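You operate a simulated robot arm through the tools that you are given. There is no shell and no other tool. Be economical: measure what you need, move in short steps, check, and stop when the job is done.

You run a simulated two-armed robot. Do the job below in one go: nothing can be reset, and whatever is moved stays where it is left.

Task
Wipe up the spill on the dining table top with the napkin and put it back.

Only the result counts: the job must be done as asked and must still hold three seconds after the hand-in. Knocking over, shifting, dropping, spilling or breaking anything else fails it. Flat cloth is picked up by pressing the open fingertips on it (5 to 10 N) and closing them slowly along it; thin cloth reads only 2 to 8 mm in the jaws.

Robot
Two 6-joint arms with two-finger parallel grippers on one trunk, on a base that drives. Base frame: it is fixed to the floor where the robot stands at the start and does not move with it; the origin is under the middle of the robot, x ahead of it, y to its left, z up. Readings come in mm, degrees, newtons and seconds.
The left shoulder is at the start at [60, 187, 997], the right one opposite. Payload 1.57 kg a hand.
The TCP of each hand is the grasp point between the finger pads, 30 mm short of the fingertips. In the tool frame z runs along the fingers and y along their closing line. The gripper opens to 110 mm. The fingers are 24 mm wide and 12 mm thick; the gripper's body (48 by 112 mm) begins 78 mm behind the TCP.
Orientation is told as [roll, pitch, yaw] about the base's x, y, z axes, in that order, counted from this pose: with the fingers straight down and closing along the base's y, the tool's x points along the base's -x, its y along +y and its z along -z.

Tools
- The arms move only by the tool send_rows. It takes "left_rows", "right_rows" or both (then of equal length, played together; a hand with none holds still); each is text: rows parted by semicolons, each of 7 numbers parted by spaces: the finger opening in mm, from 0 to 110, then the shift along the tool's x, y, z in mm, then the turn, a rotation vector about the tool's x, y, z in degrees. In form: fingers dx dy dz rx ry rz; .... A call has 1 to 8 rows; each row shifts and turns the commanded pose from where the row before left it, along the tool's axes as they then stand. A row lasts 0.2 s, in which the tool goes at most 50 mm and 8.6 degrees; a call with a longer step from one row to the next is refused whole, and so is a gripper value outside its range. Where a pose cannot be reached the arm comes as near as it can. A force on the tool above 40 N (or 10 N above the force at the start of the call, whichever is more), or a blocked arm, ends the call early, and 0.2 s more pass. Each finger travels about 153 mm/s and halts on what it meets, pressing with about 42 N; the grip force reading is that of the motor and also rises with nothing between the fingers. The clock runs only during rows and for 0.2 s after the last one: add rows that do not move to give the fingers time. It gives the time, the measured TCP pose, the force on the tool (base axes), the opening and the grip force at its end, in the units of the frame above (readings bear some noise), with the torque about the TCP (base axes, N m) and any sound that the robot's microphone picked up.
- Cameras (640 x 400 px; columns grow to the right, rows downward): "scene" is now at [11.6, 20.7, 1536.5]; the picture's right is [0.27, -0.96, 0.00], its down [-0.75, -0.21, -0.63] and it looks along [0.60, 0.17, -0.78] (base axes); focal length 270 px, centre (320, 200). "left" rides on the left gripper at [70, -16, -141] in its tool frame; the picture's right is [0.23, 0.97, 0.00], its down [-0.86, 0.20, -0.48] and it looks along [-0.47, 0.11, 0.88] (tool axes); focal length 222 px, centre (320, 200). "right" rides on the right gripper at [70, 16, -141] in its tool frame; the picture's right is [-0.23, 0.97, 0.00], its down [-0.86, -0.20, -0.48] and it looks along [-0.47, -0.11, 0.88] (tool axes); focal length 222 px, centre (320, 200). There is no depth. A picture from a camera that has moved, and an enlarged one, comes with that camera's place and axes in the base frame and with its lens.
- get_image(camera): a new picture of that camera. It takes no simulated time.
- slide_trunk(by): slides the trunk up (or, below 0, down) by that many mm; the arms and the scene camera ride with it, the base frame stays. It gives what a move gives, with no picture.
- steer(legs): drives the robot by 1 to 6 legs, each [ahead, left, turn to the left] in mm, mm and degrees, along the robot's own axes; the way and the turn of a leg run together, so that a leg with both is an arc; at most 1500 mm and 180 degrees a leg. The arms and the cameras ride along, it lands a little off, and it stops where it bumps. It gives what a move gives.
- head_to(pan, tilt): turns the head with the scene camera to pan (to the left, within 86 degrees either way) and tilt (down, from -29 to 69), counted from straight ahead of the robot. It gives what a move gives.
- inspect(camera, box): a new picture of the part [left, top, right, bottom] of that camera's present view, enlarged. It takes no simulated time.
- hand_in(): hands the job in; it is judged then, once.

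Work in short steps. Places have to be worked out from the pictures, the camera data and where the tool is seen: move nearer, look again, correct. Check each grasp and each placing, and mend what went wrong. You have 120 turns and 108 pictures in all, those below and enlarged ones among them. Open the grippers and draw the arms clear of the work before you hand the job in, unless the task says otherwise; then end with one line.

The tools are called as name(argument=value, ...) on one line, values as JSON. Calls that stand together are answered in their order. send_rows: Moves the arms, as the interface text tells. Its arguments: {"type":"object","properties":{"left_rows":{"type":"string"},"right_rows":{"type":"string"}},"required":[]} The other tools are called the same way: slide_trunk (by) slides the trunk up or down; steer (legs) drives the base; head_to (pan, tilt) turns the head that bears the scene camera; get_image (camera) takes a picture; inspect (camera, box) takes an enlarged picture of a part of a camera's view; hand_in () hands the job in.

At the start:

```text
t: 0.0
left_ee_pos: [433.6, 123.4, 979.7]
left_tcp_rot: [0.1, 0.0, 0.0]
left_contact_force: [0.3, 0.2, -0.7]
left_ft_torque: [0.02, 0.04, 0.0]
left_width: 110.0
left_finger_force: 0.0
right_ee_pos: [380.1, -143.5, 1019.2]
right_tcp_rot: [0.1, 0.0, -0.1]
right_contact_force: [0.5, 0.0, 0.4]
right_ft_torque: [-0.02, 0.02, 0.01]
right_width: 110.2
right_finger_force: 0.1
trunk travel left (down, up): [-625.0, 365.0]
robot x, y, heading: [0.9, 3.3, 0.0]
head pan, tilt: [15.4, 51.3]
```

scene: 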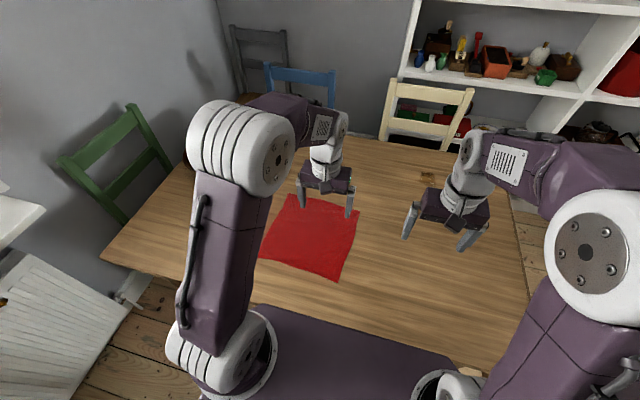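
right: 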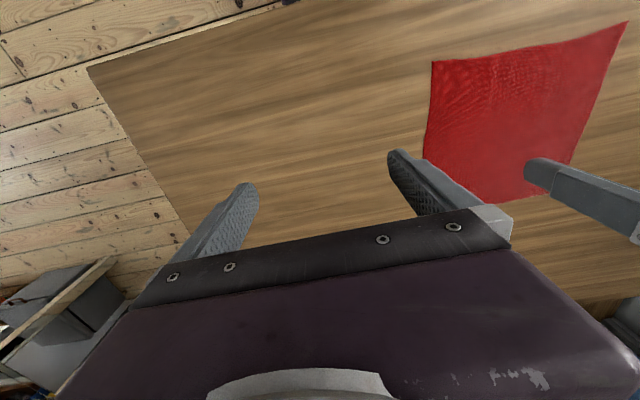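
left: 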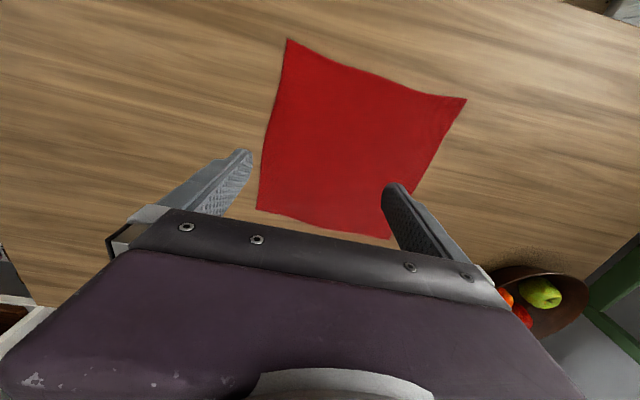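

The red napkin lies ahead and to the left. The spill isn't clear yet, so I'll enlarge parts of the scene to find it.

inspect(camera="scene", box=[340, 130, 540, 255])

inspect(camera="scene", box=[240, 130, 440, 300])

```text
3.20 times, centred on (440, 192) of scene
camera zoom: at [11.6, 20.7, 1536.5], right [0.27, -0.96, 0.0], down [-0.75, -0.21, -0.63], along [0.6, 0.17, -0.78], focal length 865 px, centre (-64, 224)
```

zoom: 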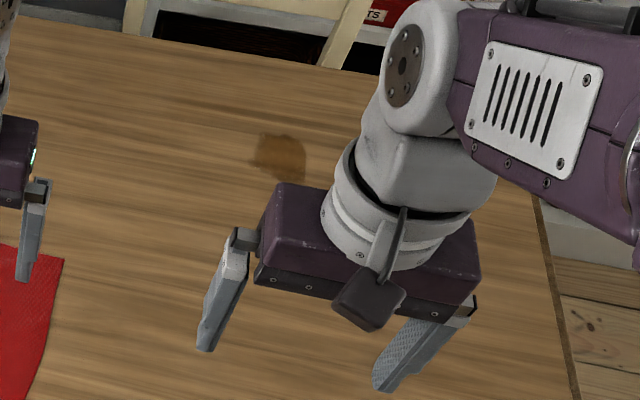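

```text
2.35 times, centred on (340, 215) of scene
camera zoom: at [11.6, 20.7, 1536.5], right [0.27, -0.96, 0.0], down [-0.75, -0.21, -0.63], along [0.6, 0.17, -0.78], focal length 636 px, centre (273, 165)
```

zoom: 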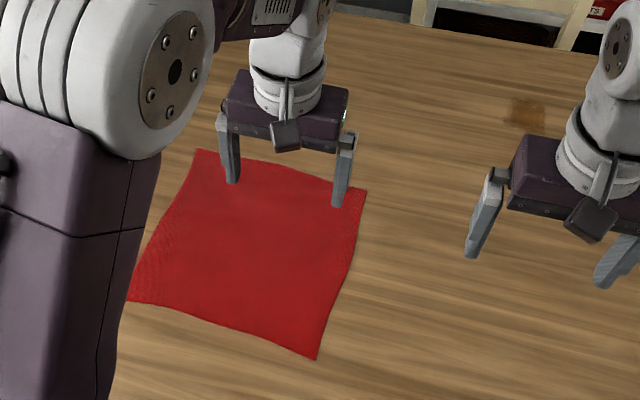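

Spill judged near [890, -200] and the napkin spans about x 350–650, y 50–335. The spill is beyond reach from here, so I look around to plan a drive.

head_to(pan=-50, tilt=45)

get_image(camera="scene")

head_to(pan=0, tilt=69)

get_image(camera="scene")

```text
t: 1.4
left_ee_pos: [434.3, 121.0, 979.4]
left_tcp_rot: [0.1, -0.1, 0.0]
left_contact_force: [-1.6, 0.0, -0.5]
left_ft_torque: [-0.04, 0.02, 0.01]
left_width: 110.0
left_finger_force: 0.1
right_ee_pos: [379.9, -142.8, 1019.0]
right_tcp_rot: [0.0, 0.0, 0.0]
right_contact_force: [0.3, -0.8, -0.2]
right_ft_torque: [-0.03, -0.01, 0.01]
right_width: 109.8
right_finger_force: 0.1
trunk travel left (down, up): [-625.0, 365.0]
robot x, y, heading: [3.1, -0.6, -0.1]
head pan, tilt: [-50.0, 45.0]
```

```text
102 pictures are left
camera scene: at [-9.1, -61.6, 1545.1], right [-0.77, -0.64, 0.0], down [-0.46, 0.54, -0.71], along [0.45, -0.54, -0.71], focal length 270 px, centre (320, 200)
```

scene: 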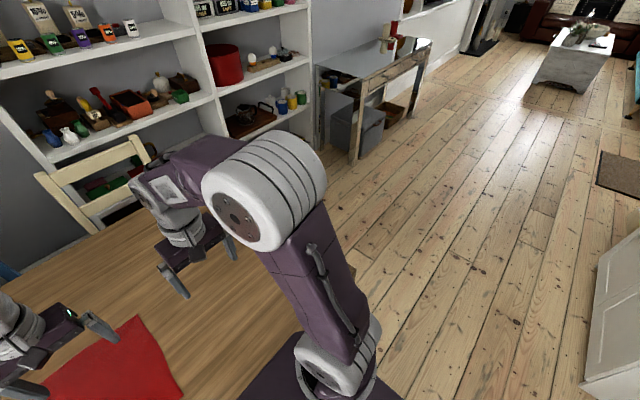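

```text
t: 2.5
left_ee_pos: [433.6, 121.3, 979.8]
left_tcp_rot: [0.0, 0.0, 0.0]
left_contact_force: [0.1, 1.2, 0.4]
left_ft_torque: [-0.02, -0.01, -0.02]
left_width: 110.0
left_finger_force: 0.1
right_ee_pos: [380.6, -142.3, 1020.3]
right_tcp_rot: [0.0, 0.0, -0.1]
right_contact_force: [0.2, -0.1, 0.6]
right_ft_torque: [-0.01, -0.02, 0.0]
right_width: 109.6
right_finger_force: 0.0
trunk travel left (down, up): [-625.0, 365.0]
robot x, y, heading: [6.5, 0.6, -0.1]
head pan, tilt: [0.0, 68.8]
```

```text
101 pictures are left
camera scene: at [-5.5, 0.5, 1516.2], right [0.0, -1.0, 0.0], down [-0.93, 0.0, -0.36], along [0.36, 0.0, -0.93], focal length 270 px, centre (320, 200)
```

scene: 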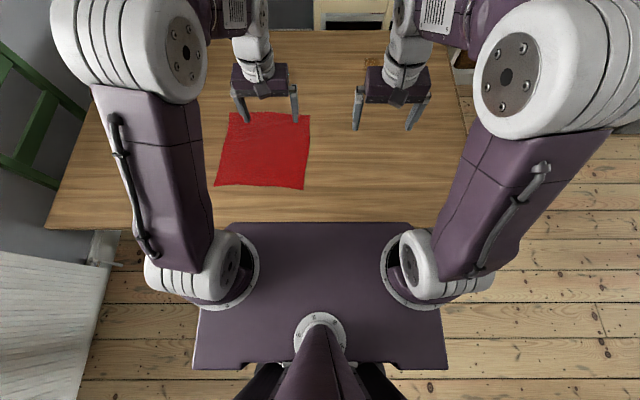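

The table's near edge is at x≈198 and its right edge at y≈-523; the floor on the right is free. Plan: pick up the napkin's near edge with both hands, drive round to the right side, wipe there, come back and lay it flat. First I line up with the napkin.

steer(legs=[[0, 190, 0]])

get_image(camera="left")

get_image(camera="scene")

```text
t: 4.1
left_ee_pos: [433.7, 308.8, 978.8]
left_tcp_rot: [-0.1, 0.1, 0.1]
left_contact_force: [0.6, -0.4, -0.9]
left_ft_torque: [-0.03, 0.01, -0.04]
left_width: 109.9
left_finger_force: 0.0
right_ee_pos: [380.8, 45.4, 1020.5]
right_tcp_rot: [0.0, 0.0, 0.1]
right_contact_force: [1.0, 1.0, 0.2]
right_ft_torque: [0.01, 0.02, -0.01]
right_width: 109.8
right_finger_force: 0.1
trunk travel left (down, up): [-625.0, 365.0]
robot x, y, heading: [0.3, 184.9, 0.1]
head pan, tilt: [0.0, 68.8]
```

```text
100 pictures are left
camera left: at [363.6, 293.3, 1120.1], right [-0.23, 0.97, 0.0], down [0.85, 0.2, 0.48], along [0.47, 0.11, -0.88], focal length 222 px, centre (320, 200)
```

left: 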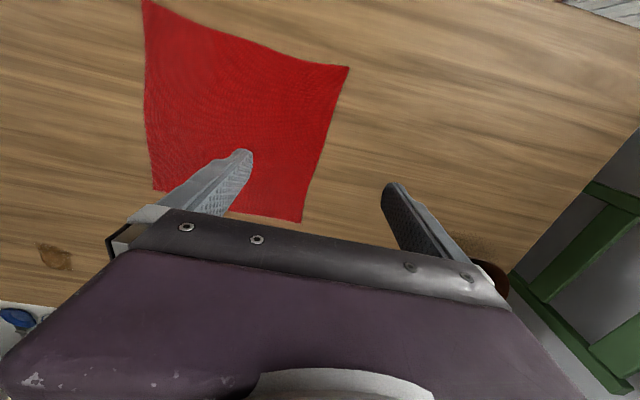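

```text
99 pictures are left
camera scene: at [-5.9, 187.1, 1516.2], right [0.0, -1.0, 0.0], down [-0.93, 0.0, -0.36], along [0.36, 0.0, -0.93], focal length 270 px, centre (320, 200)
```

scene: 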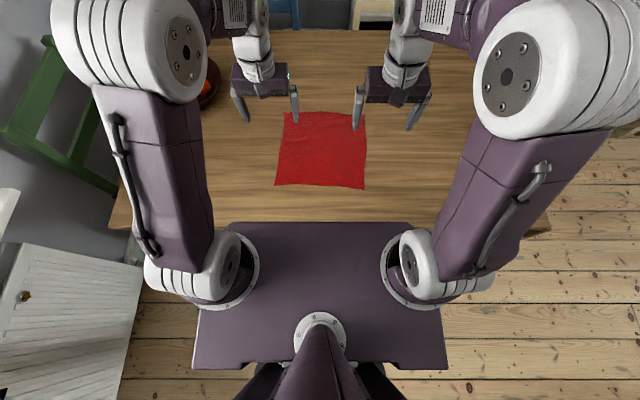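

Lowering both hands above the near corners (z≈830) and setting the fingers to 60 mm, then checking with the wrist cameras.

send_rows(left_rows="90 15 -2 37 0 0 0;75 15 -3 37 0 0 0;60 15 -3 37 0 0 0;60 15 -3 37 0 0 0;60 0 0 0 0 0 0", right_rows="90 3 4 47 0 0 0;75 3 4 47 0 0 0;60 3 4 47 0 0 0;60 3 4 47 0 0 0;60 0 0 0 0 0 0")

get_image(camera="left")

get_image(camera="right")

get_image(camera="scene")

```text
t: 5.3
left_ee_pos: [373.7, 297.3, 830.2]
left_tcp_rot: [0.0, -0.1, 0.2]
left_contact_force: [0.7, 1.0, -0.5]
left_ft_torque: [0.01, -0.01, 0.01]
left_width: 60.0
left_finger_force: 0.0
right_ee_pos: [367.2, 59.5, 834.5]
right_tcp_rot: [0.0, -0.1, 0.3]
right_contact_force: [-0.6, -0.8, 0.2]
right_ft_torque: [-0.03, 0.02, 0.01]
right_width: 59.9
right_finger_force: 0.1
trunk travel left (down, up): [-625.0, 365.0]
robot x, y, heading: [-3.0, 185.9, 0.0]
head pan, tilt: [0.0, 68.8]
```

```text
98 pictures are left
camera left: at [304.1, 282.7, 971.3], right [-0.23, 0.97, 0.0], down [0.85, 0.2, 0.48], along [0.47, 0.11, -0.88], focal length 222 px, centre (320, 200)
```

left: 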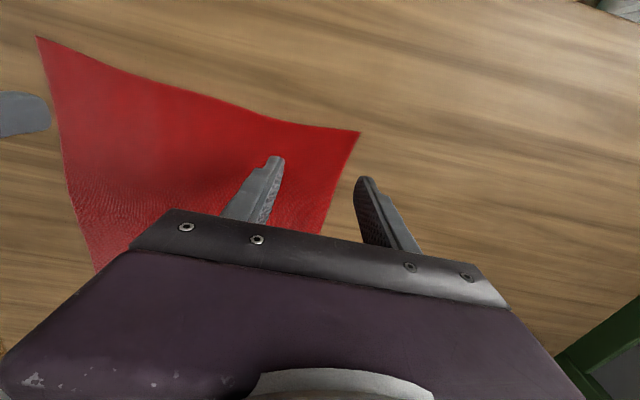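

```text
97 pictures are left
camera right: at [298.8, 75.6, 973.8], right [0.22, 0.97, 0.0], down [0.86, -0.2, 0.48], along [0.47, -0.11, -0.88], focal length 222 px, centre (320, 200)
```

right: 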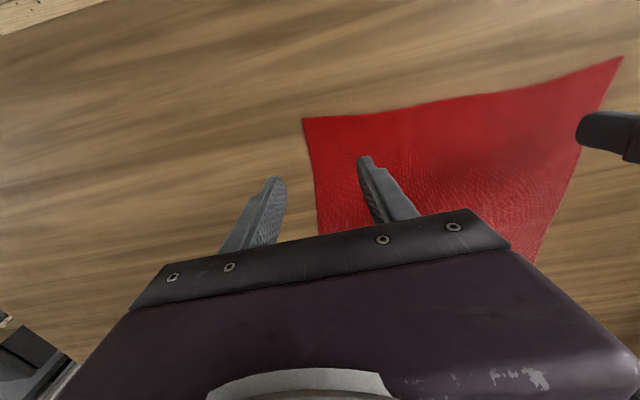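

```text
96 pictures are left
camera scene: at [-7.2, 187.4, 1516.2], right [0.0, -1.0, 0.0], down [-0.93, 0.0, -0.36], along [0.36, 0.0, -0.93], focal length 270 px, centre (320, 200)
```

scene: 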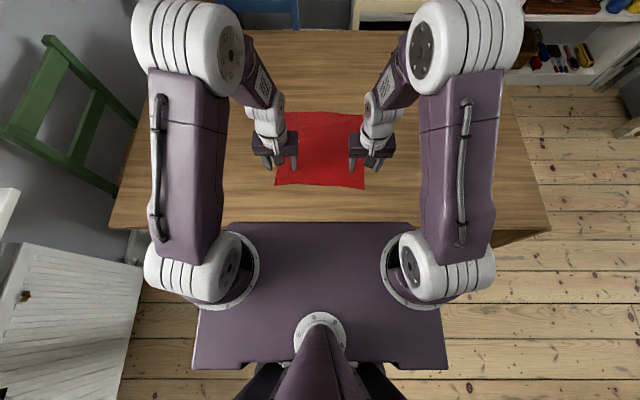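

Near corners judged at about [355, 337] and [341, 45]. I shift the hands inside those corners and go down to just above the cloth.

send_rows(left_rows="50 0 -4 30 0 0 0;50 0 -3 30 0 0 0;50 0 0 22 0 0 0;50 0 0 0 0 0 0", right_rows="50 4 17 33 0 0 0;50 4 16 30 0 0 0;50 0 0 23 0 0 0;50 0 0 0 0 0 0")

get_image(camera="left")

get_image(camera="right")

```text
t: 5.9
left_ee_pos: [373.1, 289.9, 781.0]
left_tcp_rot: [0.1, -0.1, 0.2]
left_contact_force: [-3.8, 0.1, 16.7]
left_ft_torque: [0.3, 0.14, 0.07]
left_width: 49.7
left_finger_force: 0.0
right_ee_pos: [361.9, 90.0, 782.1]
right_tcp_rot: [-0.1, -0.3, 0.1]
right_contact_force: [-5.2, 1.6, 20.7]
right_ft_torque: [-0.35, 0.33, -0.09]
right_width: 50.1
right_finger_force: 0.0
trunk travel left (down, up): [-625.0, 365.0]
robot x, y, heading: [-3.4, 185.1, 0.2]
head pan, tilt: [0.0, 68.8]
stopped in row 2 (right hand): the force on the tool passed its limit (the readings are from after the stop); the commanded pose is now the measured one
```

```text
95 pictures are left
camera left: at [302.9, 274.9, 921.8], right [-0.23, 0.97, 0.0], down [0.85, 0.2, 0.48], along [0.47, 0.11, -0.88], focal length 222 px, centre (320, 200)
```

left: 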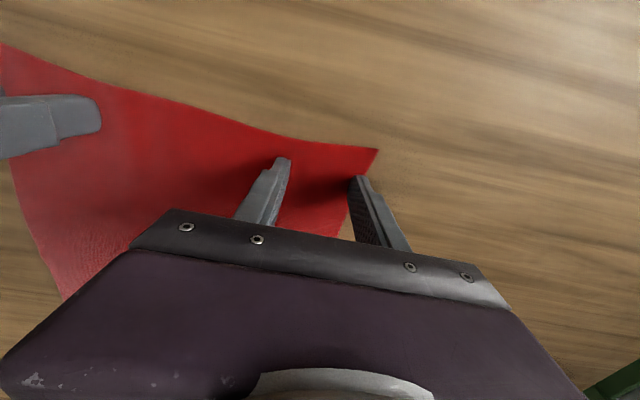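

```text
94 pictures are left
camera right: at [291.2, 105.3, 921.3], right [0.23, 0.97, 0.0], down [0.85, -0.2, 0.48], along [0.47, -0.11, -0.87], focal length 222 px, centre (320, 200)
```

right: 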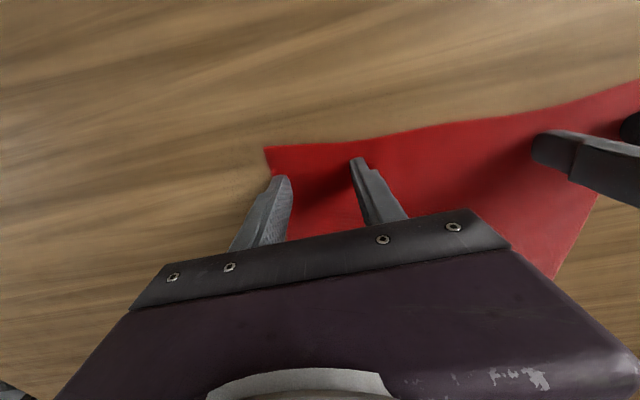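

Contact came at TCP z≈781, so the table top is really at z≈750. That fits all the views: napkin corners at about NL[340,329], NR[328,53], FL[618,314], FR[614,32], and the spill near [836,-190]. I lift a bit, shift inside the edges and lower to just above the cloth.

send_rows(left_rows="50 0 0 -12 0 0 0;50 15 -12 0 0 0 0;50 0 0 8 0 0 0;50 0 0 0 0 0 0", right_rows="50 0 0 -12 0 0 0;50 16 12 0 0 0 0;50 0 0 8 0 0 0;50 0 0 0 0 0 0")

get_image(camera="left")

get_image(camera="right")

```text
t: 6.9
left_ee_pos: [361.2, 279.0, 782.6]
left_tcp_rot: [0.0, -0.2, 0.1]
left_contact_force: [-0.6, -0.1, 0.9]
left_ft_torque: [0.06, 0.02, -0.01]
left_width: 50.2
left_finger_force: 0.1
right_ee_pos: [347.8, 100.3, 782.8]
right_tcp_rot: [0.0, -0.3, 0.1]
right_contact_force: [-0.6, -0.6, 0.5]
right_ft_torque: [0.03, -0.03, 0.0]
right_width: 50.3
right_finger_force: 0.1
trunk travel left (down, up): [-625.0, 365.0]
robot x, y, heading: [3.6, 183.7, 0.3]
head pan, tilt: [0.0, 68.8]
```

```text
93 pictures are left
camera left: at [291.3, 263.1, 923.4], right [-0.23, 0.97, 0.0], down [0.85, 0.2, 0.48], along [0.47, 0.11, -0.88], focal length 222 px, centre (320, 200)
```

left: 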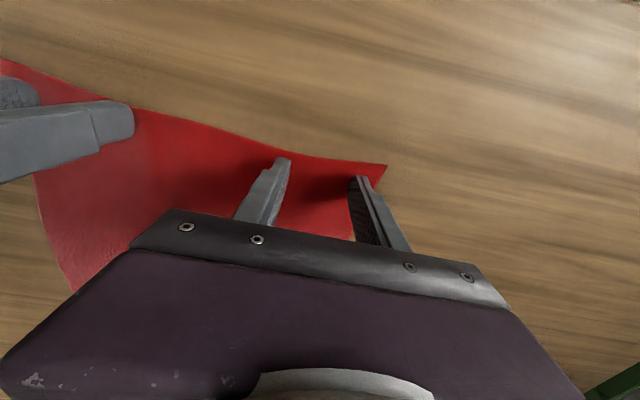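

```text
92 pictures are left
camera right: at [278.0, 117.1, 924.3], right [0.23, 0.97, 0.0], down [0.85, -0.2, 0.48], along [0.47, -0.11, -0.88], focal length 222 px, centre (320, 200)
```

right: 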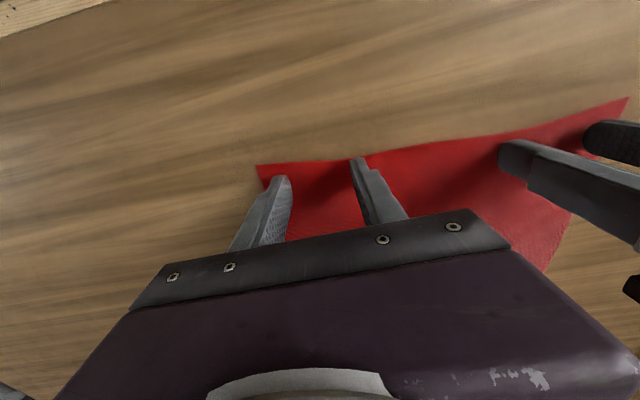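

All four fingers lie over the cloth, just touching. I press gently to find the 5–10 N level.

send_rows(left_rows="50 0 0 2 0 0 0;50 0 0 0 0 0 0", right_rows="50 0 0 2 0 0 0;50 0 0 0 0 0 0")

```text
t: 7.5
left_ee_pos: [360.8, 279.5, 780.8]
left_tcp_rot: [-0.1, -0.1, 0.2]
left_contact_force: [0.0, 1.5, 10.7]
left_ft_torque: [0.19, 0.08, -0.05]
left_width: 50.4
left_finger_force: 0.5
right_ee_pos: [347.8, 101.9, 782.6]
right_tcp_rot: [-0.1, -0.2, 0.1]
right_contact_force: [-0.1, 1.1, -0.7]
right_ft_torque: [-0.01, 0.02, -0.05]
right_width: 50.1
right_finger_force: 0.0
trunk travel left (down, up): [-625.0, 365.0]
robot x, y, heading: [2.6, 188.7, 0.1]
head pan, tilt: [0.0, 68.8]
```

Left presses 10.7 N, right not yet. I adjust each slightly.

send_rows(left_rows="50 0 0 -0.4 0 0 0;50 0 0 0 0 0 0", right_rows="50 0 0 1.5 0 0 0;50 0 0 0 0 0 0")

```text
t: 8.1
left_ee_pos: [359.0, 279.5, 781.7]
left_tcp_rot: [0.0, -0.1, 0.1]
left_contact_force: [-0.2, -0.3, -0.4]
left_ft_torque: [0.03, 0.0, -0.04]
left_width: 50.1
left_finger_force: 0.0
right_ee_pos: [347.3, 101.8, 781.3]
right_tcp_rot: [0.0, -0.5, 0.1]
right_contact_force: [-1.1, -1.9, 18.3]
right_ft_torque: [-0.28, 0.19, -0.01]
right_width: 50.0
right_finger_force: 0.2
trunk travel left (down, up): [-625.0, 365.0]
robot x, y, heading: [-2.2, 185.6, 0.3]
head pan, tilt: [0.0, 68.8]
```

Very stiff contact. Left +0.4, right −0.5.

send_rows(left_rows="50 0 0 0.3 0 0 0;50 0 0 0 0 0 0", right_rows="50 0 0 -0.5 0 0 0;50 0 0 0 0 0 0")

```text
t: 8.7
left_ee_pos: [360.3, 278.8, 781.2]
left_tcp_rot: [0.0, -0.1, 0.2]
left_contact_force: [0.4, 0.0, -0.5]
left_ft_torque: [0.0, 0.03, 0.02]
left_width: 50.1
left_finger_force: 0.0
right_ee_pos: [347.6, 101.9, 780.9]
right_tcp_rot: [0.1, -0.3, 0.0]
right_contact_force: [0.8, -1.9, 20.0]
right_ft_torque: [-0.33, 0.14, 0.01]
right_width: 50.1
right_finger_force: 0.0
trunk travel left (down, up): [-625.0, 365.0]
robot x, y, heading: [-0.6, 183.5, 0.3]
head pan, tilt: [0.0, 68.8]
```

Left still shows nothing and right has 20 N; adjusting again.

send_rows(left_rows="50 0 0 0.6 0 0 0;50 0 0 0 0 0 0", right_rows="50 0 0 -0.7 0 0 0;50 0 0 0 0 0 0")

```text
t: 9.3
left_ee_pos: [360.5, 278.7, 780.9]
left_tcp_rot: [0.1, -0.1, 0.3]
left_contact_force: [-2.0, 0.5, 10.9]
left_ft_torque: [0.08, 0.17, -0.02]
left_width: 49.8
left_finger_force: 0.0
right_ee_pos: [347.9, 101.3, 780.6]
right_tcp_rot: [0.0, -0.3, 0.0]
right_contact_force: [1.5, 1.1, 6.2]
right_ft_torque: [-0.07, 0.0, 0.02]
right_width: 49.6
right_finger_force: 0.1
trunk travel left (down, up): [-625.0, 365.0]
robot x, y, heading: [-1.8, 186.5, 0.1]
head pan, tilt: [0.0, 68.8]
```

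Left presses about 11 N and right about 6 N, which is good. Closing both slowly.

send_rows(left_rows="43 0 0 0 0 0 0;36 0 0 0 0 0 0;29 0 0 0 0 0 0;22 0 0 0 0 0 0;15 0 0 0 0 0 0;8 0 0 0 0 0 0;0 0 0 0 0 0 0;0 0 0 0 0 0 0", right_rows="43 0 0 0 0 0 0;36 0 0 0 0 0 0;29 0 0 0 0 0 0;22 0 0 0 0 0 0;15 0 0 0 0 0 0;8 0 0 0 0 0 0;0 0 0 0 0 0 0;0 0 0 0 0 0 0")

get_image(camera="left")

get_image(camera="right")

```text
t: 11.1
left_ee_pos: [359.9, 278.7, 781.9]
left_tcp_rot: [0.1, -0.1, 0.2]
left_contact_force: [1.0, 2.5, 17.5]
left_ft_torque: [0.06, 0.1, -0.03]
left_width: 2.3
left_finger_force: 23.3
right_ee_pos: [347.3, 100.6, 780.9]
right_tcp_rot: [0.1, -0.4, 0.1]
right_contact_force: [0.3, -1.0, 1.4]
right_ft_torque: [-0.01, 0.02, -0.01]
right_width: 0.1
right_finger_force: 21.5
trunk travel left (down, up): [-625.0, 365.0]
robot x, y, heading: [0.6, 185.8, 0.1]
head pan, tilt: [0.0, 68.8]
```

```text
91 pictures are left
camera left: at [290.3, 262.3, 921.9], right [-0.23, 0.97, 0.0], down [0.85, 0.2, 0.48], along [0.47, 0.11, -0.88], focal length 222 px, centre (320, 200)
```

left: 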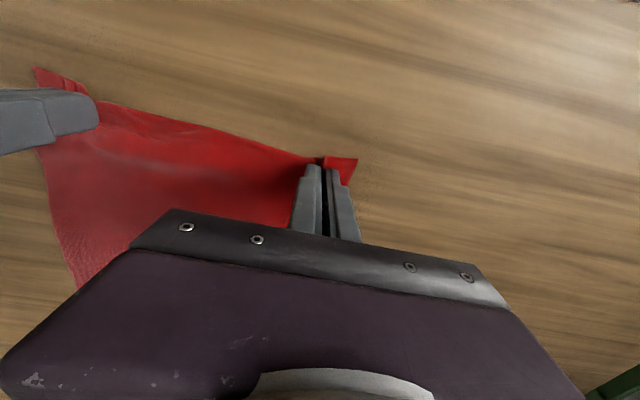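

```text
90 pictures are left
camera right: at [277.5, 117.1, 921.7], right [0.23, 0.97, 0.0], down [0.85, -0.2, 0.48], along [0.47, -0.11, -0.88], focal length 222 px, centre (320, 200)
```

right: 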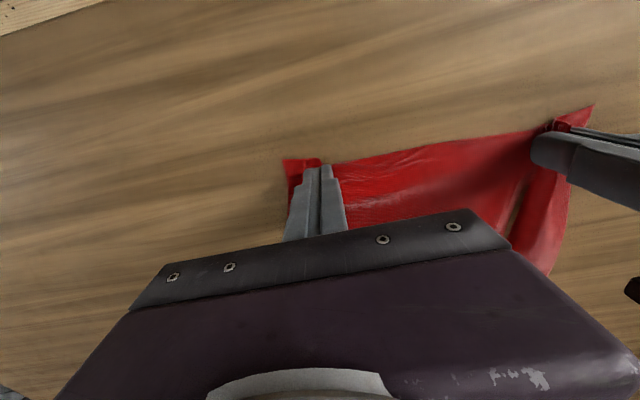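

Left holds cloth (2.3 mm), right slipped (0.1 mm) though it left a wrinkle. I retry the right: lift, open, shift a bit inward, press again.

send_rows(right_rows="0 0 0 -4 0 0 0;20 0 5 0 0 0 0;44 0 7 0 0 0 0;44 0 0 3 0 0 0;44 0 0 1.2 0 0 0;44 0 0 0 0 0 0")

get_image(camera="right")

```text
t: 12.5
left_ee_pos: [360.0, 277.7, 781.4]
left_tcp_rot: [-0.1, -0.1, 0.2]
left_contact_force: [1.8, 0.7, 9.2]
left_ft_torque: [0.06, 0.04, -0.03]
left_width: 2.1
left_finger_force: 23.4
right_ee_pos: [346.7, 113.6, 779.5]
right_tcp_rot: [0.1, -0.3, 0.1]
right_contact_force: [-1.3, -0.5, 17.5]
right_ft_torque: [-0.15, 0.17, 0.02]
right_width: 44.0
right_finger_force: 0.1
trunk travel left (down, up): [-625.0, 365.0]
robot x, y, heading: [-2.9, 182.7, 0.0]
head pan, tilt: [0.0, 68.8]
```

```text
89 pictures are left
camera right: at [277.1, 129.5, 921.4], right [0.23, 0.97, 0.0], down [0.85, -0.2, 0.48], along [0.47, -0.11, -0.88], focal length 222 px, centre (320, 200)
```

right: 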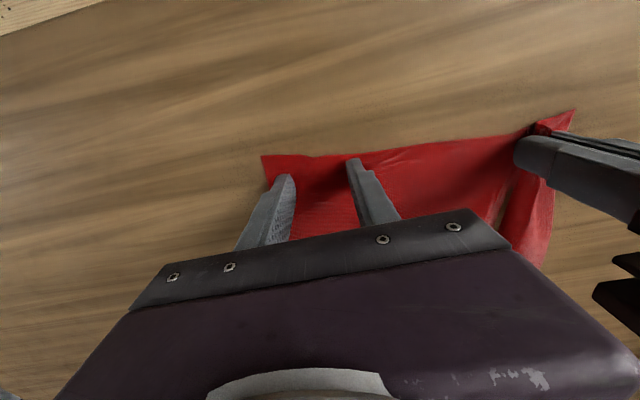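

Pressing 17 N on flat cloth; I ease 0.3 mm and close slowly.

send_rows(right_rows="38 0 0 -0.3 0 0 0;32 0 0 0 0 0 0;26 0 0 0 0 0 0;20 0 0 0 0 0 0;14 0 0 0 0 0 0;8 0 0 0 0 0 0;2 0 0 0 0 0 0;0 0 0 0 0 0 0")

get_image(camera="right")

```text
t: 14.3
left_ee_pos: [359.8, 278.2, 781.0]
left_tcp_rot: [0.0, -0.1, 0.2]
left_contact_force: [-1.2, -8.6, 4.3]
left_ft_torque: [-0.25, 0.06, 0.04]
left_width: 2.1
left_finger_force: 23.6
right_ee_pos: [346.3, 113.8, 780.9]
right_tcp_rot: [0.2, -0.4, 0.1]
right_contact_force: [2.1, 8.2, 24.6]
right_ft_torque: [0.26, 0.13, -0.06]
right_width: 2.2
right_finger_force: 23.9
trunk travel left (down, up): [-625.0, 365.0]
robot x, y, heading: [-1.0, 185.3, 0.2]
head pan, tilt: [0.0, 68.8]
```

```text
88 pictures are left
camera right: at [276.9, 129.6, 921.3], right [0.23, 0.97, 0.0], down [0.85, -0.2, 0.48], along [0.47, -0.11, -0.87], focal length 222 px, centre (320, 200)
```

right: 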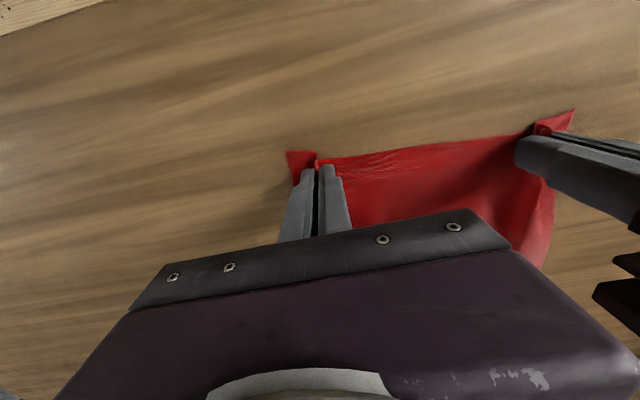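

Both hands now hold cloth (2.1 / 2.2 mm), with 8 N of tension between them. I slacken that a little and lift, then check.

send_rows(left_rows="0 0 -2 -4 0 0 0;0 0 0 -30 0 0 0;0 0 0 -40 0 0 0;0 0 0 -40 0 0 0;0 0 0 -40 0 0 0;0 0 0 0 0 0 0", right_rows="0 0 3 -4 0 0 0;0 0 0 -30 0 0 0;0 0 0 -40 0 0 0;0 0 0 -40 0 0 0;0 0 0 -40 0 0 0;0 0 0 0 0 0 0")

get_image(camera="scene")

get_image(camera="right")

```text
t: 15.7
left_ee_pos: [362.2, 276.8, 933.3]
left_tcp_rot: [0.0, 0.1, 0.1]
left_contact_force: [-0.6, -4.7, 0.5]
left_ft_torque: [-0.17, 0.03, -0.01]
left_width: 2.0
left_finger_force: 23.5
right_ee_pos: [348.8, 115.9, 936.2]
right_tcp_rot: [0.1, -0.2, 0.1]
right_contact_force: [0.7, 4.4, -1.1]
right_ft_torque: [0.12, 0.01, -0.02]
right_width: 1.8
right_finger_force: 23.7
trunk travel left (down, up): [-625.0, 365.0]
robot x, y, heading: [1.7, 184.3, 0.5]
head pan, tilt: [0.0, 68.8]
```

```text
87 pictures are left
camera scene: at [-4.0, 187.1, 1516.2], right [0.0, -1.0, 0.0], down [-0.93, 0.0, -0.36], along [0.36, 0.0, -0.93], focal length 270 px, centre (320, 200)
```

scene: 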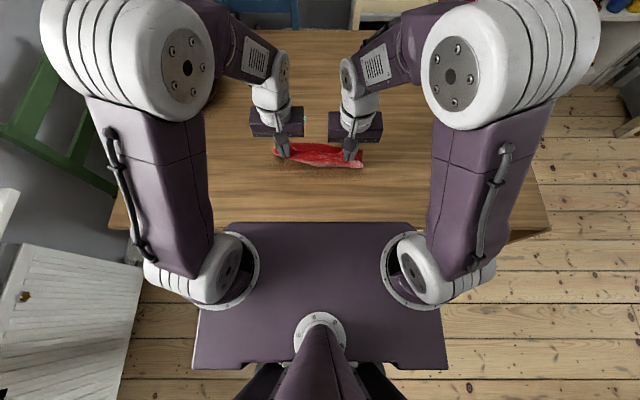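

```text
86 pictures are left
camera right: at [278.2, 131.0, 1076.8], right [0.23, 0.97, 0.0], down [0.85, -0.2, 0.48], along [0.47, -0.11, -0.88], focal length 222 px, centre (320, 200)
```

right: 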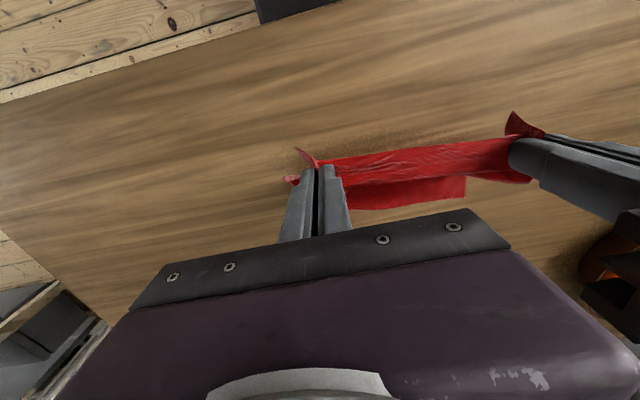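

The napkin hangs from both hands. I raise the trunk so it clears the table, then back off, strafe right and turn to face the table's right side.

slide_trunk(by=200)

steer(legs=[[-250, 0, 0], [0, -875, 0], [0, 0, 90]])

head_to(pan=-20, tilt=50)

get_image(camera="scene")

```text
t: 17.9
left_ee_pos: [361.3, 277.4, 1134.3]
left_tcp_rot: [0.0, 0.0, 0.1]
left_contact_force: [-1.3, -4.2, -0.5]
left_ft_torque: [-0.17, 0.03, 0.0]
left_width: 2.3
left_finger_force: 23.9
right_ee_pos: [347.0, 115.3, 1135.4]
right_tcp_rot: [0.0, -0.2, 0.1]
right_contact_force: [0.5, 5.0, 0.3]
right_ft_torque: [0.11, 0.0, -0.07]
right_width: 2.1
right_finger_force: 23.9
trunk travel left (down, up): [-825.0, 165.0]
robot x, y, heading: [1.4, 186.3, 0.2]
head pan, tilt: [0.0, 68.8]
```

```text
t: 27.6
left_ee_pos: [-339.8, -309.3, 1134.2]
left_tcp_rot: [0.0, -0.1, 90.7]
left_contact_force: [5.1, -0.6, -0.3]
left_ft_torque: [0.0, -0.15, 0.01]
left_width: 2.2
left_finger_force: 23.4
right_ee_pos: [-177.0, -322.3, 1135.4]
right_tcp_rot: [0.2, -0.2, 90.5]
right_contact_force: [-4.3, 0.3, 1.4]
right_ft_torque: [0.06, 0.15, -0.06]
right_width: 1.8
right_finger_force: 23.9
trunk travel left (down, up): [-825.0, 165.0]
robot x, y, heading: [-242.9, -669.6, 90.7]
head pan, tilt: [0.0, 68.8]
```

```text
t: 28.5
left_ee_pos: [-339.0, -309.8, 1134.6]
left_tcp_rot: [0.0, 0.1, 90.7]
left_contact_force: [6.2, -0.7, 0.7]
left_ft_torque: [0.0, -0.17, 0.0]
left_width: 2.4
left_finger_force: 23.3
right_ee_pos: [-176.6, -321.4, 1136.3]
right_tcp_rot: [0.1, -0.3, 90.6]
right_contact_force: [-5.8, 2.0, -0.1]
right_ft_torque: [0.02, 0.12, -0.04]
right_width: 2.2
right_finger_force: 23.2
trunk travel left (down, up): [-825.0, 165.0]
robot x, y, heading: [-244.8, -670.7, 90.8]
head pan, tilt: [-20.0, 50.0]
```

```text
85 pictures are left
camera scene: at [-220.7, -657.0, 1738.1], right [0.94, -0.33, 0.0], down [-0.25, -0.72, -0.64], along [0.21, 0.61, -0.77], focal length 270 px, centre (320, 200)
```

scene: 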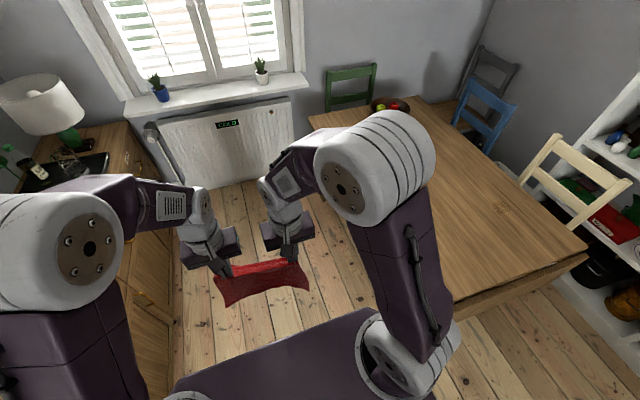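

The napkin is held well and the way is clear. I back off a bit to keep clearance from the table edge and strafe to x≈756.

steer(legs=[[-35, 0, -0.7], [0, -1000, 0]])

head_to(pan=0, tilt=60)

get_image(camera="scene")

get_image(camera="right")

```text
t: 34.1
left_ee_pos: [671.3, -339.3, 1134.8]
left_tcp_rot: [-0.1, 0.0, 90.7]
left_contact_force: [5.2, 0.1, 0.8]
left_ft_torque: [-0.02, -0.18, 0.04]
left_width: 2.0
left_finger_force: 23.4
right_ee_pos: [832.5, -352.1, 1136.2]
right_tcp_rot: [0.0, -0.2, 90.4]
right_contact_force: [-4.6, 0.7, -0.4]
right_ft_torque: [-0.02, 0.16, -0.09]
right_width: 2.1
right_finger_force: 23.9
trunk travel left (down, up): [-825.0, 165.0]
robot x, y, heading: [764.6, -700.0, 90.5]
head pan, tilt: [-20.0, 50.0]
```

```text
t: 35.0
left_ee_pos: [671.8, -339.3, 1135.3]
left_tcp_rot: [0.0, 0.0, 90.7]
left_contact_force: [3.7, -0.3, 0.4]
left_ft_torque: [-0.02, -0.15, -0.02]
left_width: 2.3
left_finger_force: 23.4
right_ee_pos: [834.1, -351.7, 1135.7]
right_tcp_rot: [0.0, -0.3, 90.5]
right_contact_force: [-4.6, 1.3, -0.5]
right_ft_torque: [0.0, 0.16, -0.07]
right_width: 2.1
right_finger_force: 23.3
trunk travel left (down, up): [-825.0, 165.0]
robot x, y, heading: [764.9, -700.9, 90.5]
head pan, tilt: [0.0, 60.0]
```

```text
84 pictures are left
camera scene: at [763.5, -692.9, 1725.6], right [1.0, 0.01, 0.0], down [0.01, -0.87, -0.5], along [0.0, 0.5, -0.87], focal length 270 px, centre (320, 200)
```

scene: 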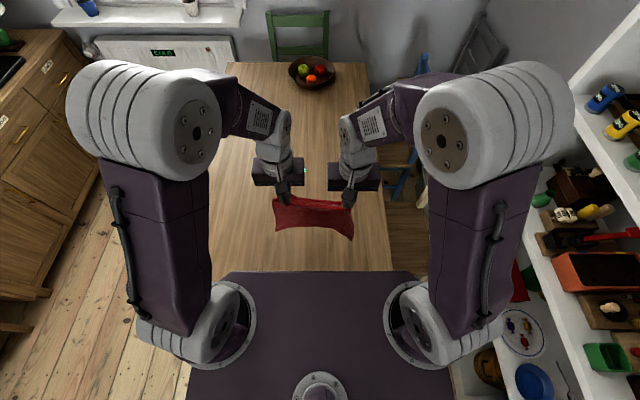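

```text
83 pictures are left
camera right: at [818.8, -423.2, 1276.7], right [-0.98, 0.22, 0.0], down [0.19, 0.85, 0.48], along [0.1, 0.47, -0.88], focal length 222 px, centre (320, 200)
```

right: 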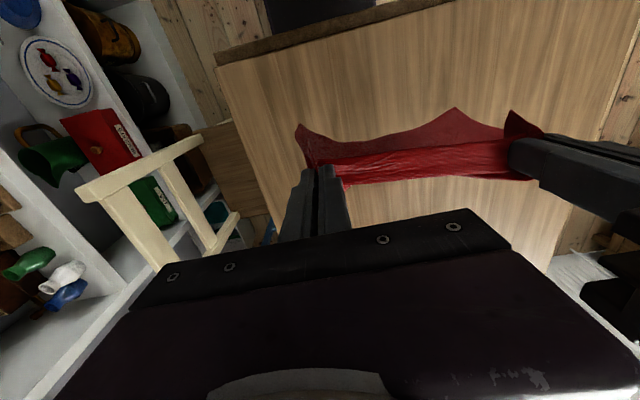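

The napkin hangs over the table's right part, and the spill lies behind the right gripper as computed. I lower the trunk until the hem just touches, then move forward and down so the cloth trails toward the robot.

slide_trunk(by=-100)

send_rows(left_rows="0 -10 0 20 0 0 0;0 -15 0 20 0 0 0;0 -15 0 20 0 0 0;0 -15 0 20 0 0 0;0 -15 0 20 0 0 0;0 -15 0 20 0 0 0;0 -15 0 15 0 0 0;0 0 0 0 0 0 0", right_rows="0 -10 0 20 0 0 0;0 -15 0 20 0 0 0;0 -15 0 20 0 0 0;0 -15 0 20 0 0 0;0 -15 0 20 0 0 0;0 -15 0 20 0 0 0;0 -15 0 15 0 0 0;0 0 0 0 0 0 0")

get_image(camera="right")

get_image(camera="scene")

```text
t: 36.3
left_ee_pos: [671.1, -340.6, 1035.6]
left_tcp_rot: [-0.1, 0.0, 90.5]
left_contact_force: [5.0, -1.1, 0.0]
left_ft_torque: [-0.01, -0.19, 0.02]
left_width: 2.2
left_finger_force: 23.7
right_ee_pos: [833.6, -353.4, 1036.1]
right_tcp_rot: [0.2, -0.3, 90.3]
right_contact_force: [-5.1, 0.1, 0.0]
right_ft_torque: [0.0, 0.15, -0.09]
right_width: 2.0
right_finger_force: 23.9
trunk travel left (down, up): [-725.0, 265.0]
robot x, y, heading: [764.7, -698.8, 90.5]
head pan, tilt: [0.0, 60.0]
```

```text
t: 38.1
left_ee_pos: [670.2, -241.3, 899.2]
left_tcp_rot: [0.0, -0.2, 90.5]
left_contact_force: [5.5, -0.8, -0.5]
left_ft_torque: [0.0, -0.18, 0.0]
left_width: 2.3
left_finger_force: 23.8
right_ee_pos: [833.0, -252.7, 902.0]
right_tcp_rot: [0.1, -0.3, 90.4]
right_contact_force: [-5.0, 0.4, -0.2]
right_ft_torque: [0.06, 0.12, -0.06]
right_width: 2.1
right_finger_force: 23.9
trunk travel left (down, up): [-725.0, 265.0]
robot x, y, heading: [766.2, -702.6, 90.5]
head pan, tilt: [0.0, 60.0]
```

```text
82 pictures are left
camera right: at [817.9, -322.9, 1043.1], right [-0.98, 0.22, 0.0], down [0.19, 0.85, 0.48], along [0.1, 0.47, -0.88], focal length 222 px, centre (320, 200)
```

right: 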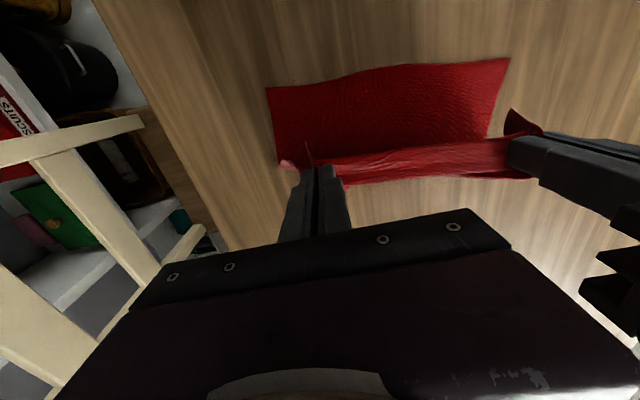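

```text
81 pictures are left
camera scene: at [762.9, -694.0, 1625.6], right [1.0, 0.01, 0.0], down [0.01, -0.87, -0.5], along [0.0, 0.5, -0.87], focal length 270 px, centre (320, 200)
```

scene: 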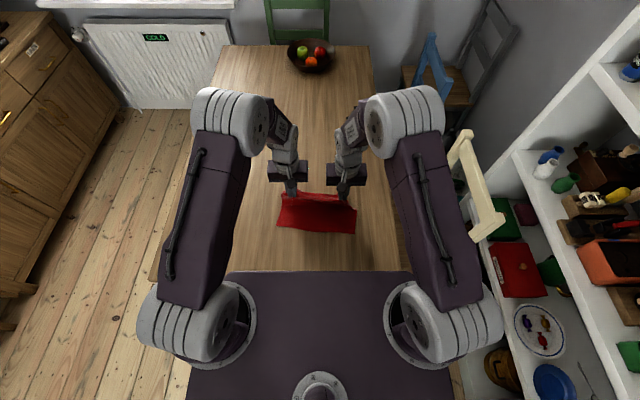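

The cloth trails nicely toward the robot. Continuing forward and down to just above contact, a little before the spill centre.

send_rows(left_rows="0 -8 0 22 0 0 0;0 -8 0 22 0 0 0;0 -8 0 22 0 0 0;0 -8 0 22 0 0 0;0 0 0 14 0 0 0;0 0 0 0 0 0 0", right_rows="0 -8 0 22 0 0 0;0 -8 0 22 0 0 0;0 -8 0 22 0 0 0;0 -8 0 22 0 0 0;0 0 0 20 0 0 0;0 0 0 0 0 0 0")

get_image(camera="right")

get_image(camera="left")

inspect(camera="scene", box=[240, 130, 420, 250])

```text
t: 39.5
left_ee_pos: [668.8, -207.1, 797.2]
left_tcp_rot: [-0.1, 0.0, 90.4]
left_contact_force: [8.7, -0.2, 0.4]
left_ft_torque: [-0.01, -0.26, 0.01]
left_width: 2.5
left_finger_force: 23.1
right_ee_pos: [834.6, -216.8, 795.6]
right_tcp_rot: [0.2, -0.3, 90.4]
right_contact_force: [-9.0, 0.8, 0.1]
right_ft_torque: [0.02, 0.26, -0.07]
right_width: 2.0
right_finger_force: 23.5
trunk travel left (down, up): [-725.0, 265.0]
robot x, y, heading: [761.4, -703.1, 90.9]
head pan, tilt: [0.0, 60.0]
```

```text
80 pictures are left
camera right: at [818.8, -288.2, 935.2], right [-0.98, 0.22, 0.0], down [0.19, 0.85, 0.48], along [0.1, 0.47, -0.88], focal length 222 px, centre (320, 200)
```

right: 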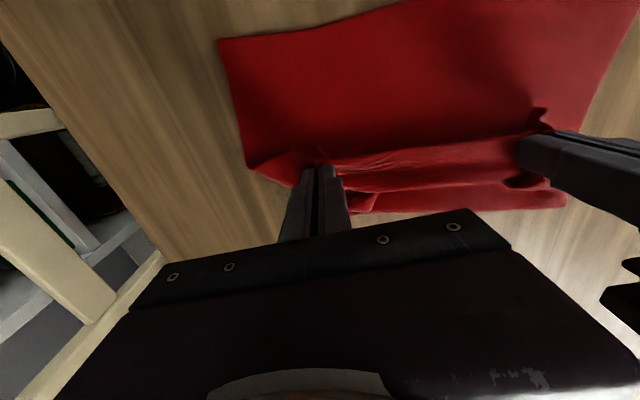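

```text
79 pictures are left
camera left: at [686.3, -276.5, 938.7], right [-0.97, -0.24, 0.0], down [-0.21, 0.85, 0.48], along [-0.11, 0.47, -0.88], focal length 222 px, centre (320, 200)
```

left: 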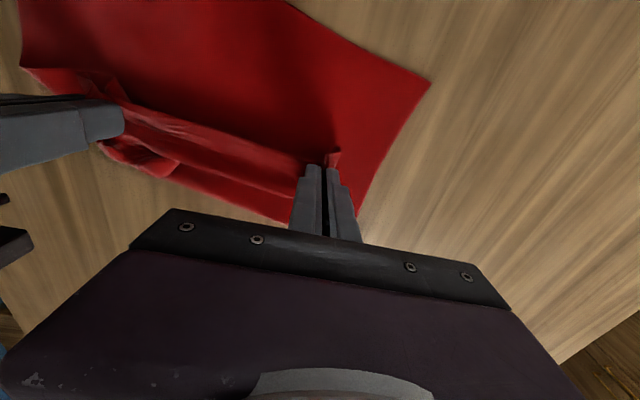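

```text
3.33 times, centred on (330, 190) of scene
camera zoom: at [763.0, -693.0, 1625.6], right [1.0, 0.01, 0.0], down [0.01, -0.87, -0.5], along [0.0, 0.5, -0.87], focal length 901 px, centre (287, 233)
```

zoom: 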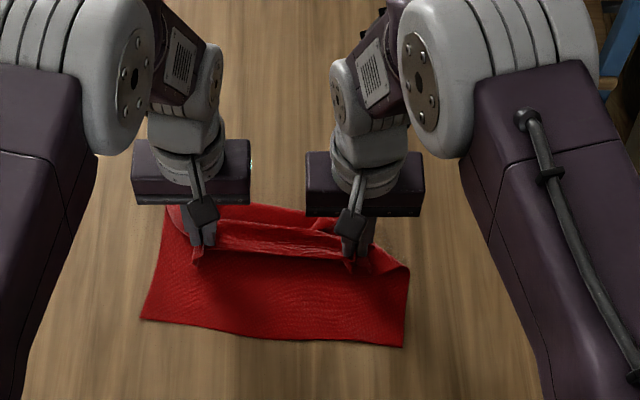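

The cloth now lies over the spill area. I slacken the tension and lower the right hand to contact, with the left just above.

send_rows(left_rows="0 0 -3 4 0 0 0;0 0 0 4 0 0 0;0 0 0 0 0 0 0", right_rows="0 0 3 4 0 0 0;0 0 0 6 0 0 0;0 0 0 0 0 0 0")

```text
t: 40.3
left_ee_pos: [673.0, -207.4, 790.5]
left_tcp_rot: [0.0, 0.0, 90.4]
left_contact_force: [0.0, 0.1, 0.5]
left_ft_torque: [0.05, 0.01, -0.06]
left_width: 2.0
left_finger_force: 24.3
right_ee_pos: [829.5, -217.7, 783.7]
right_tcp_rot: [0.1, -0.3, 90.4]
right_contact_force: [-0.2, 0.1, 1.8]
right_ft_torque: [-0.01, -0.06, -0.04]
right_width: 2.0
right_finger_force: 23.1
trunk travel left (down, up): [-725.0, 265.0]
robot x, y, heading: [762.5, -697.9, 90.5]
head pan, tilt: [0.0, 60.0]
```

Just at contact. Pressing slightly further.

send_rows(left_rows="0 0 0 2 0 0 0;0 0 0 0 0 0 0", right_rows="0 0 0 1.5 0 0 0;0 0 0 0 0 0 0")

```text
t: 40.9
left_ee_pos: [673.0, -207.5, 788.3]
left_tcp_rot: [0.0, 0.0, 90.6]
left_contact_force: [0.3, 0.1, 0.2]
left_ft_torque: [0.0, -0.03, -0.05]
left_width: 2.2
left_finger_force: 23.5
right_ee_pos: [831.3, -218.1, 782.3]
right_tcp_rot: [0.1, -0.2, 90.3]
right_contact_force: [2.3, 0.1, 4.9]
right_ft_torque: [0.02, -0.08, -0.05]
right_width: 1.9
right_finger_force: 22.9
trunk travel left (down, up): [-725.0, 265.0]
robot x, y, heading: [766.8, -700.6, 90.4]
head pan, tilt: [0.0, 60.0]
```

About 5 N on the cloth. I wipe with strokes over x 800–875, y −240…−140, both hands moving together; first strokes at the centre and +x side.

send_rows(left_rows="0 -26 0 0 0 0 0;0 -26 0 0 0 0 0;0 -26 0 0 0 0 0;0 0 -18 0 0 0 0;0 25 0 0 0 0 0;0 25 0 0 0 0 0;0 25 0 0 0 0 0;0 25 0 0 0 0 0", right_rows="0 -26 0 0.3 0 0 0;0 -26 0 0 0 0 0;0 -26 0 0 0 0 0;0 0 -18 0 0 0 0;0 25 0 0 0 0 0;0 25 0 0 0 0 0;0 25 0 0 0 0 0;0 25 0 0 0 0 0")

get_image(camera="right")

```text
t: 42.7
left_ee_pos: [689.0, -239.9, 792.9]
left_tcp_rot: [0.0, 0.0, 90.5]
left_contact_force: [-0.2, -0.2, 0.1]
left_ft_torque: [0.04, 0.04, -0.02]
left_width: 2.4
left_finger_force: 23.6
left hand out of reach, approached as far as the arm can: row 3, 4
right_ee_pos: [846.5, -242.2, 783.2]
right_tcp_rot: [0.0, -0.4, 90.4]
right_contact_force: [-0.3, 2.4, 7.0]
right_ft_torque: [0.1, -0.08, 0.02]
right_width: 2.2
right_finger_force: 23.5
trunk travel left (down, up): [-725.0, 265.0]
robot x, y, heading: [764.9, -699.3, 90.5]
head pan, tilt: [0.0, 60.0]
```

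```text
77 pictures are left
camera right: at [832.2, -312.6, 923.1], right [-0.98, 0.22, 0.0], down [0.19, 0.85, 0.48], along [0.1, 0.47, -0.88], focal length 222 px, centre (320, 200)
```

right: 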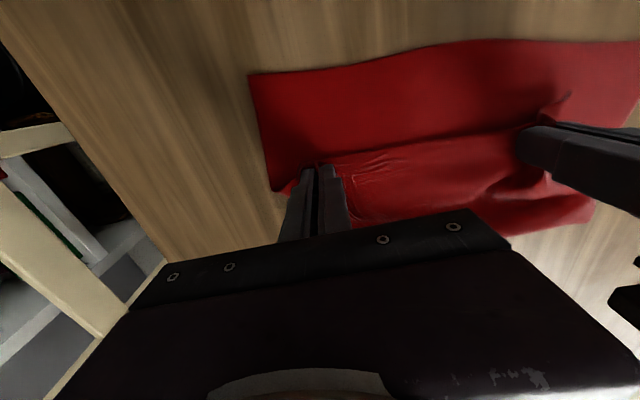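

Force stays around 7 N. The left arm hit its limit, so I'll give it shorter strokes. Next the +x lane (x≈864), then back.

send_rows(left_rows="0 0 -16 0 0 0 0;0 -20 0 0 0 0 0;0 -20 0 0 0 0 0;0 -20 0 0 0 0 0;0 0 16 0 0 0 0;0 20 0 0 0 0 0;0 20 0 0 0 0 0;0 20 0 0 0 0 0", right_rows="0 0 -16 0 0 0 0;0 -34 0 0 0 0 0;0 -34 0 0 0 0 0;0 -34 0 0 0 0 0;0 0 16 0 0 0 0;0 34 0 0 0 0 0;0 34 0 0 0 0 0;0 34 0 0 0 0 0")

send_rows(left_rows="0 0 18 0 0 0 0;0 -20 0 0 0 0 0;0 -20 0 0 0 0 0;0 -20 0 0 0 0 0;0 0 16 0 0 0 0;0 20 0 0 0 0 0;0 20 0 0 0 0 0;0 20 0 0 0 0 0", right_rows="0 0 18 0 0 0 0;0 -34 0 0 0 0 0;0 -34 0 0 0 0 0;0 -34 0 0 0 0 0;0 0 16 0 0 0 0;0 34 0 0 0 0 0;0 34 0 0 0 0 0;0 34 0 0 0 0 0")

```text
t: 44.5
left_ee_pos: [691.0, -238.9, 791.2]
left_tcp_rot: [0.0, -0.1, 90.5]
left_contact_force: [0.2, 0.2, 0.9]
left_ft_torque: [0.01, -0.01, -0.05]
left_width: 2.1
left_finger_force: 24.1
right_ee_pos: [847.3, -241.7, 783.3]
right_tcp_rot: [0.0, -0.4, 90.4]
right_contact_force: [0.1, 1.8, 4.6]
right_ft_torque: [0.12, -0.03, -0.02]
right_width: 2.0
right_finger_force: 23.9
trunk travel left (down, up): [-725.0, 265.0]
robot x, y, heading: [762.7, -700.5, 90.7]
head pan, tilt: [0.0, 60.0]
```

```text
t: 45.5
left_ee_pos: [670.6, -182.9, 793.0]
left_tcp_rot: [0.0, -0.2, 90.6]
left_contact_force: [1.3, 0.8, 0.6]
left_ft_torque: [0.01, -0.07, 0.01]
left_width: 2.2
left_finger_force: 23.7
right_ee_pos: [826.5, -153.8, 781.2]
right_tcp_rot: [-0.1, 1.2, 90.4]
right_contact_force: [-0.9, -5.8, 18.1]
right_ft_torque: [-0.25, 0.08, -0.05]
right_width: 2.0
right_finger_force: 23.0
right hand out of reach, approached as far as the arm can: row 5
trunk travel left (down, up): [-725.0, 265.0]
robot x, y, heading: [763.3, -701.2, 90.6]
head pan, tilt: [0.0, 60.0]
stopped in row 5 (right hand): the force on the tool passed its limit (the readings are from after the stop); the commanded pose is now the measured one
```

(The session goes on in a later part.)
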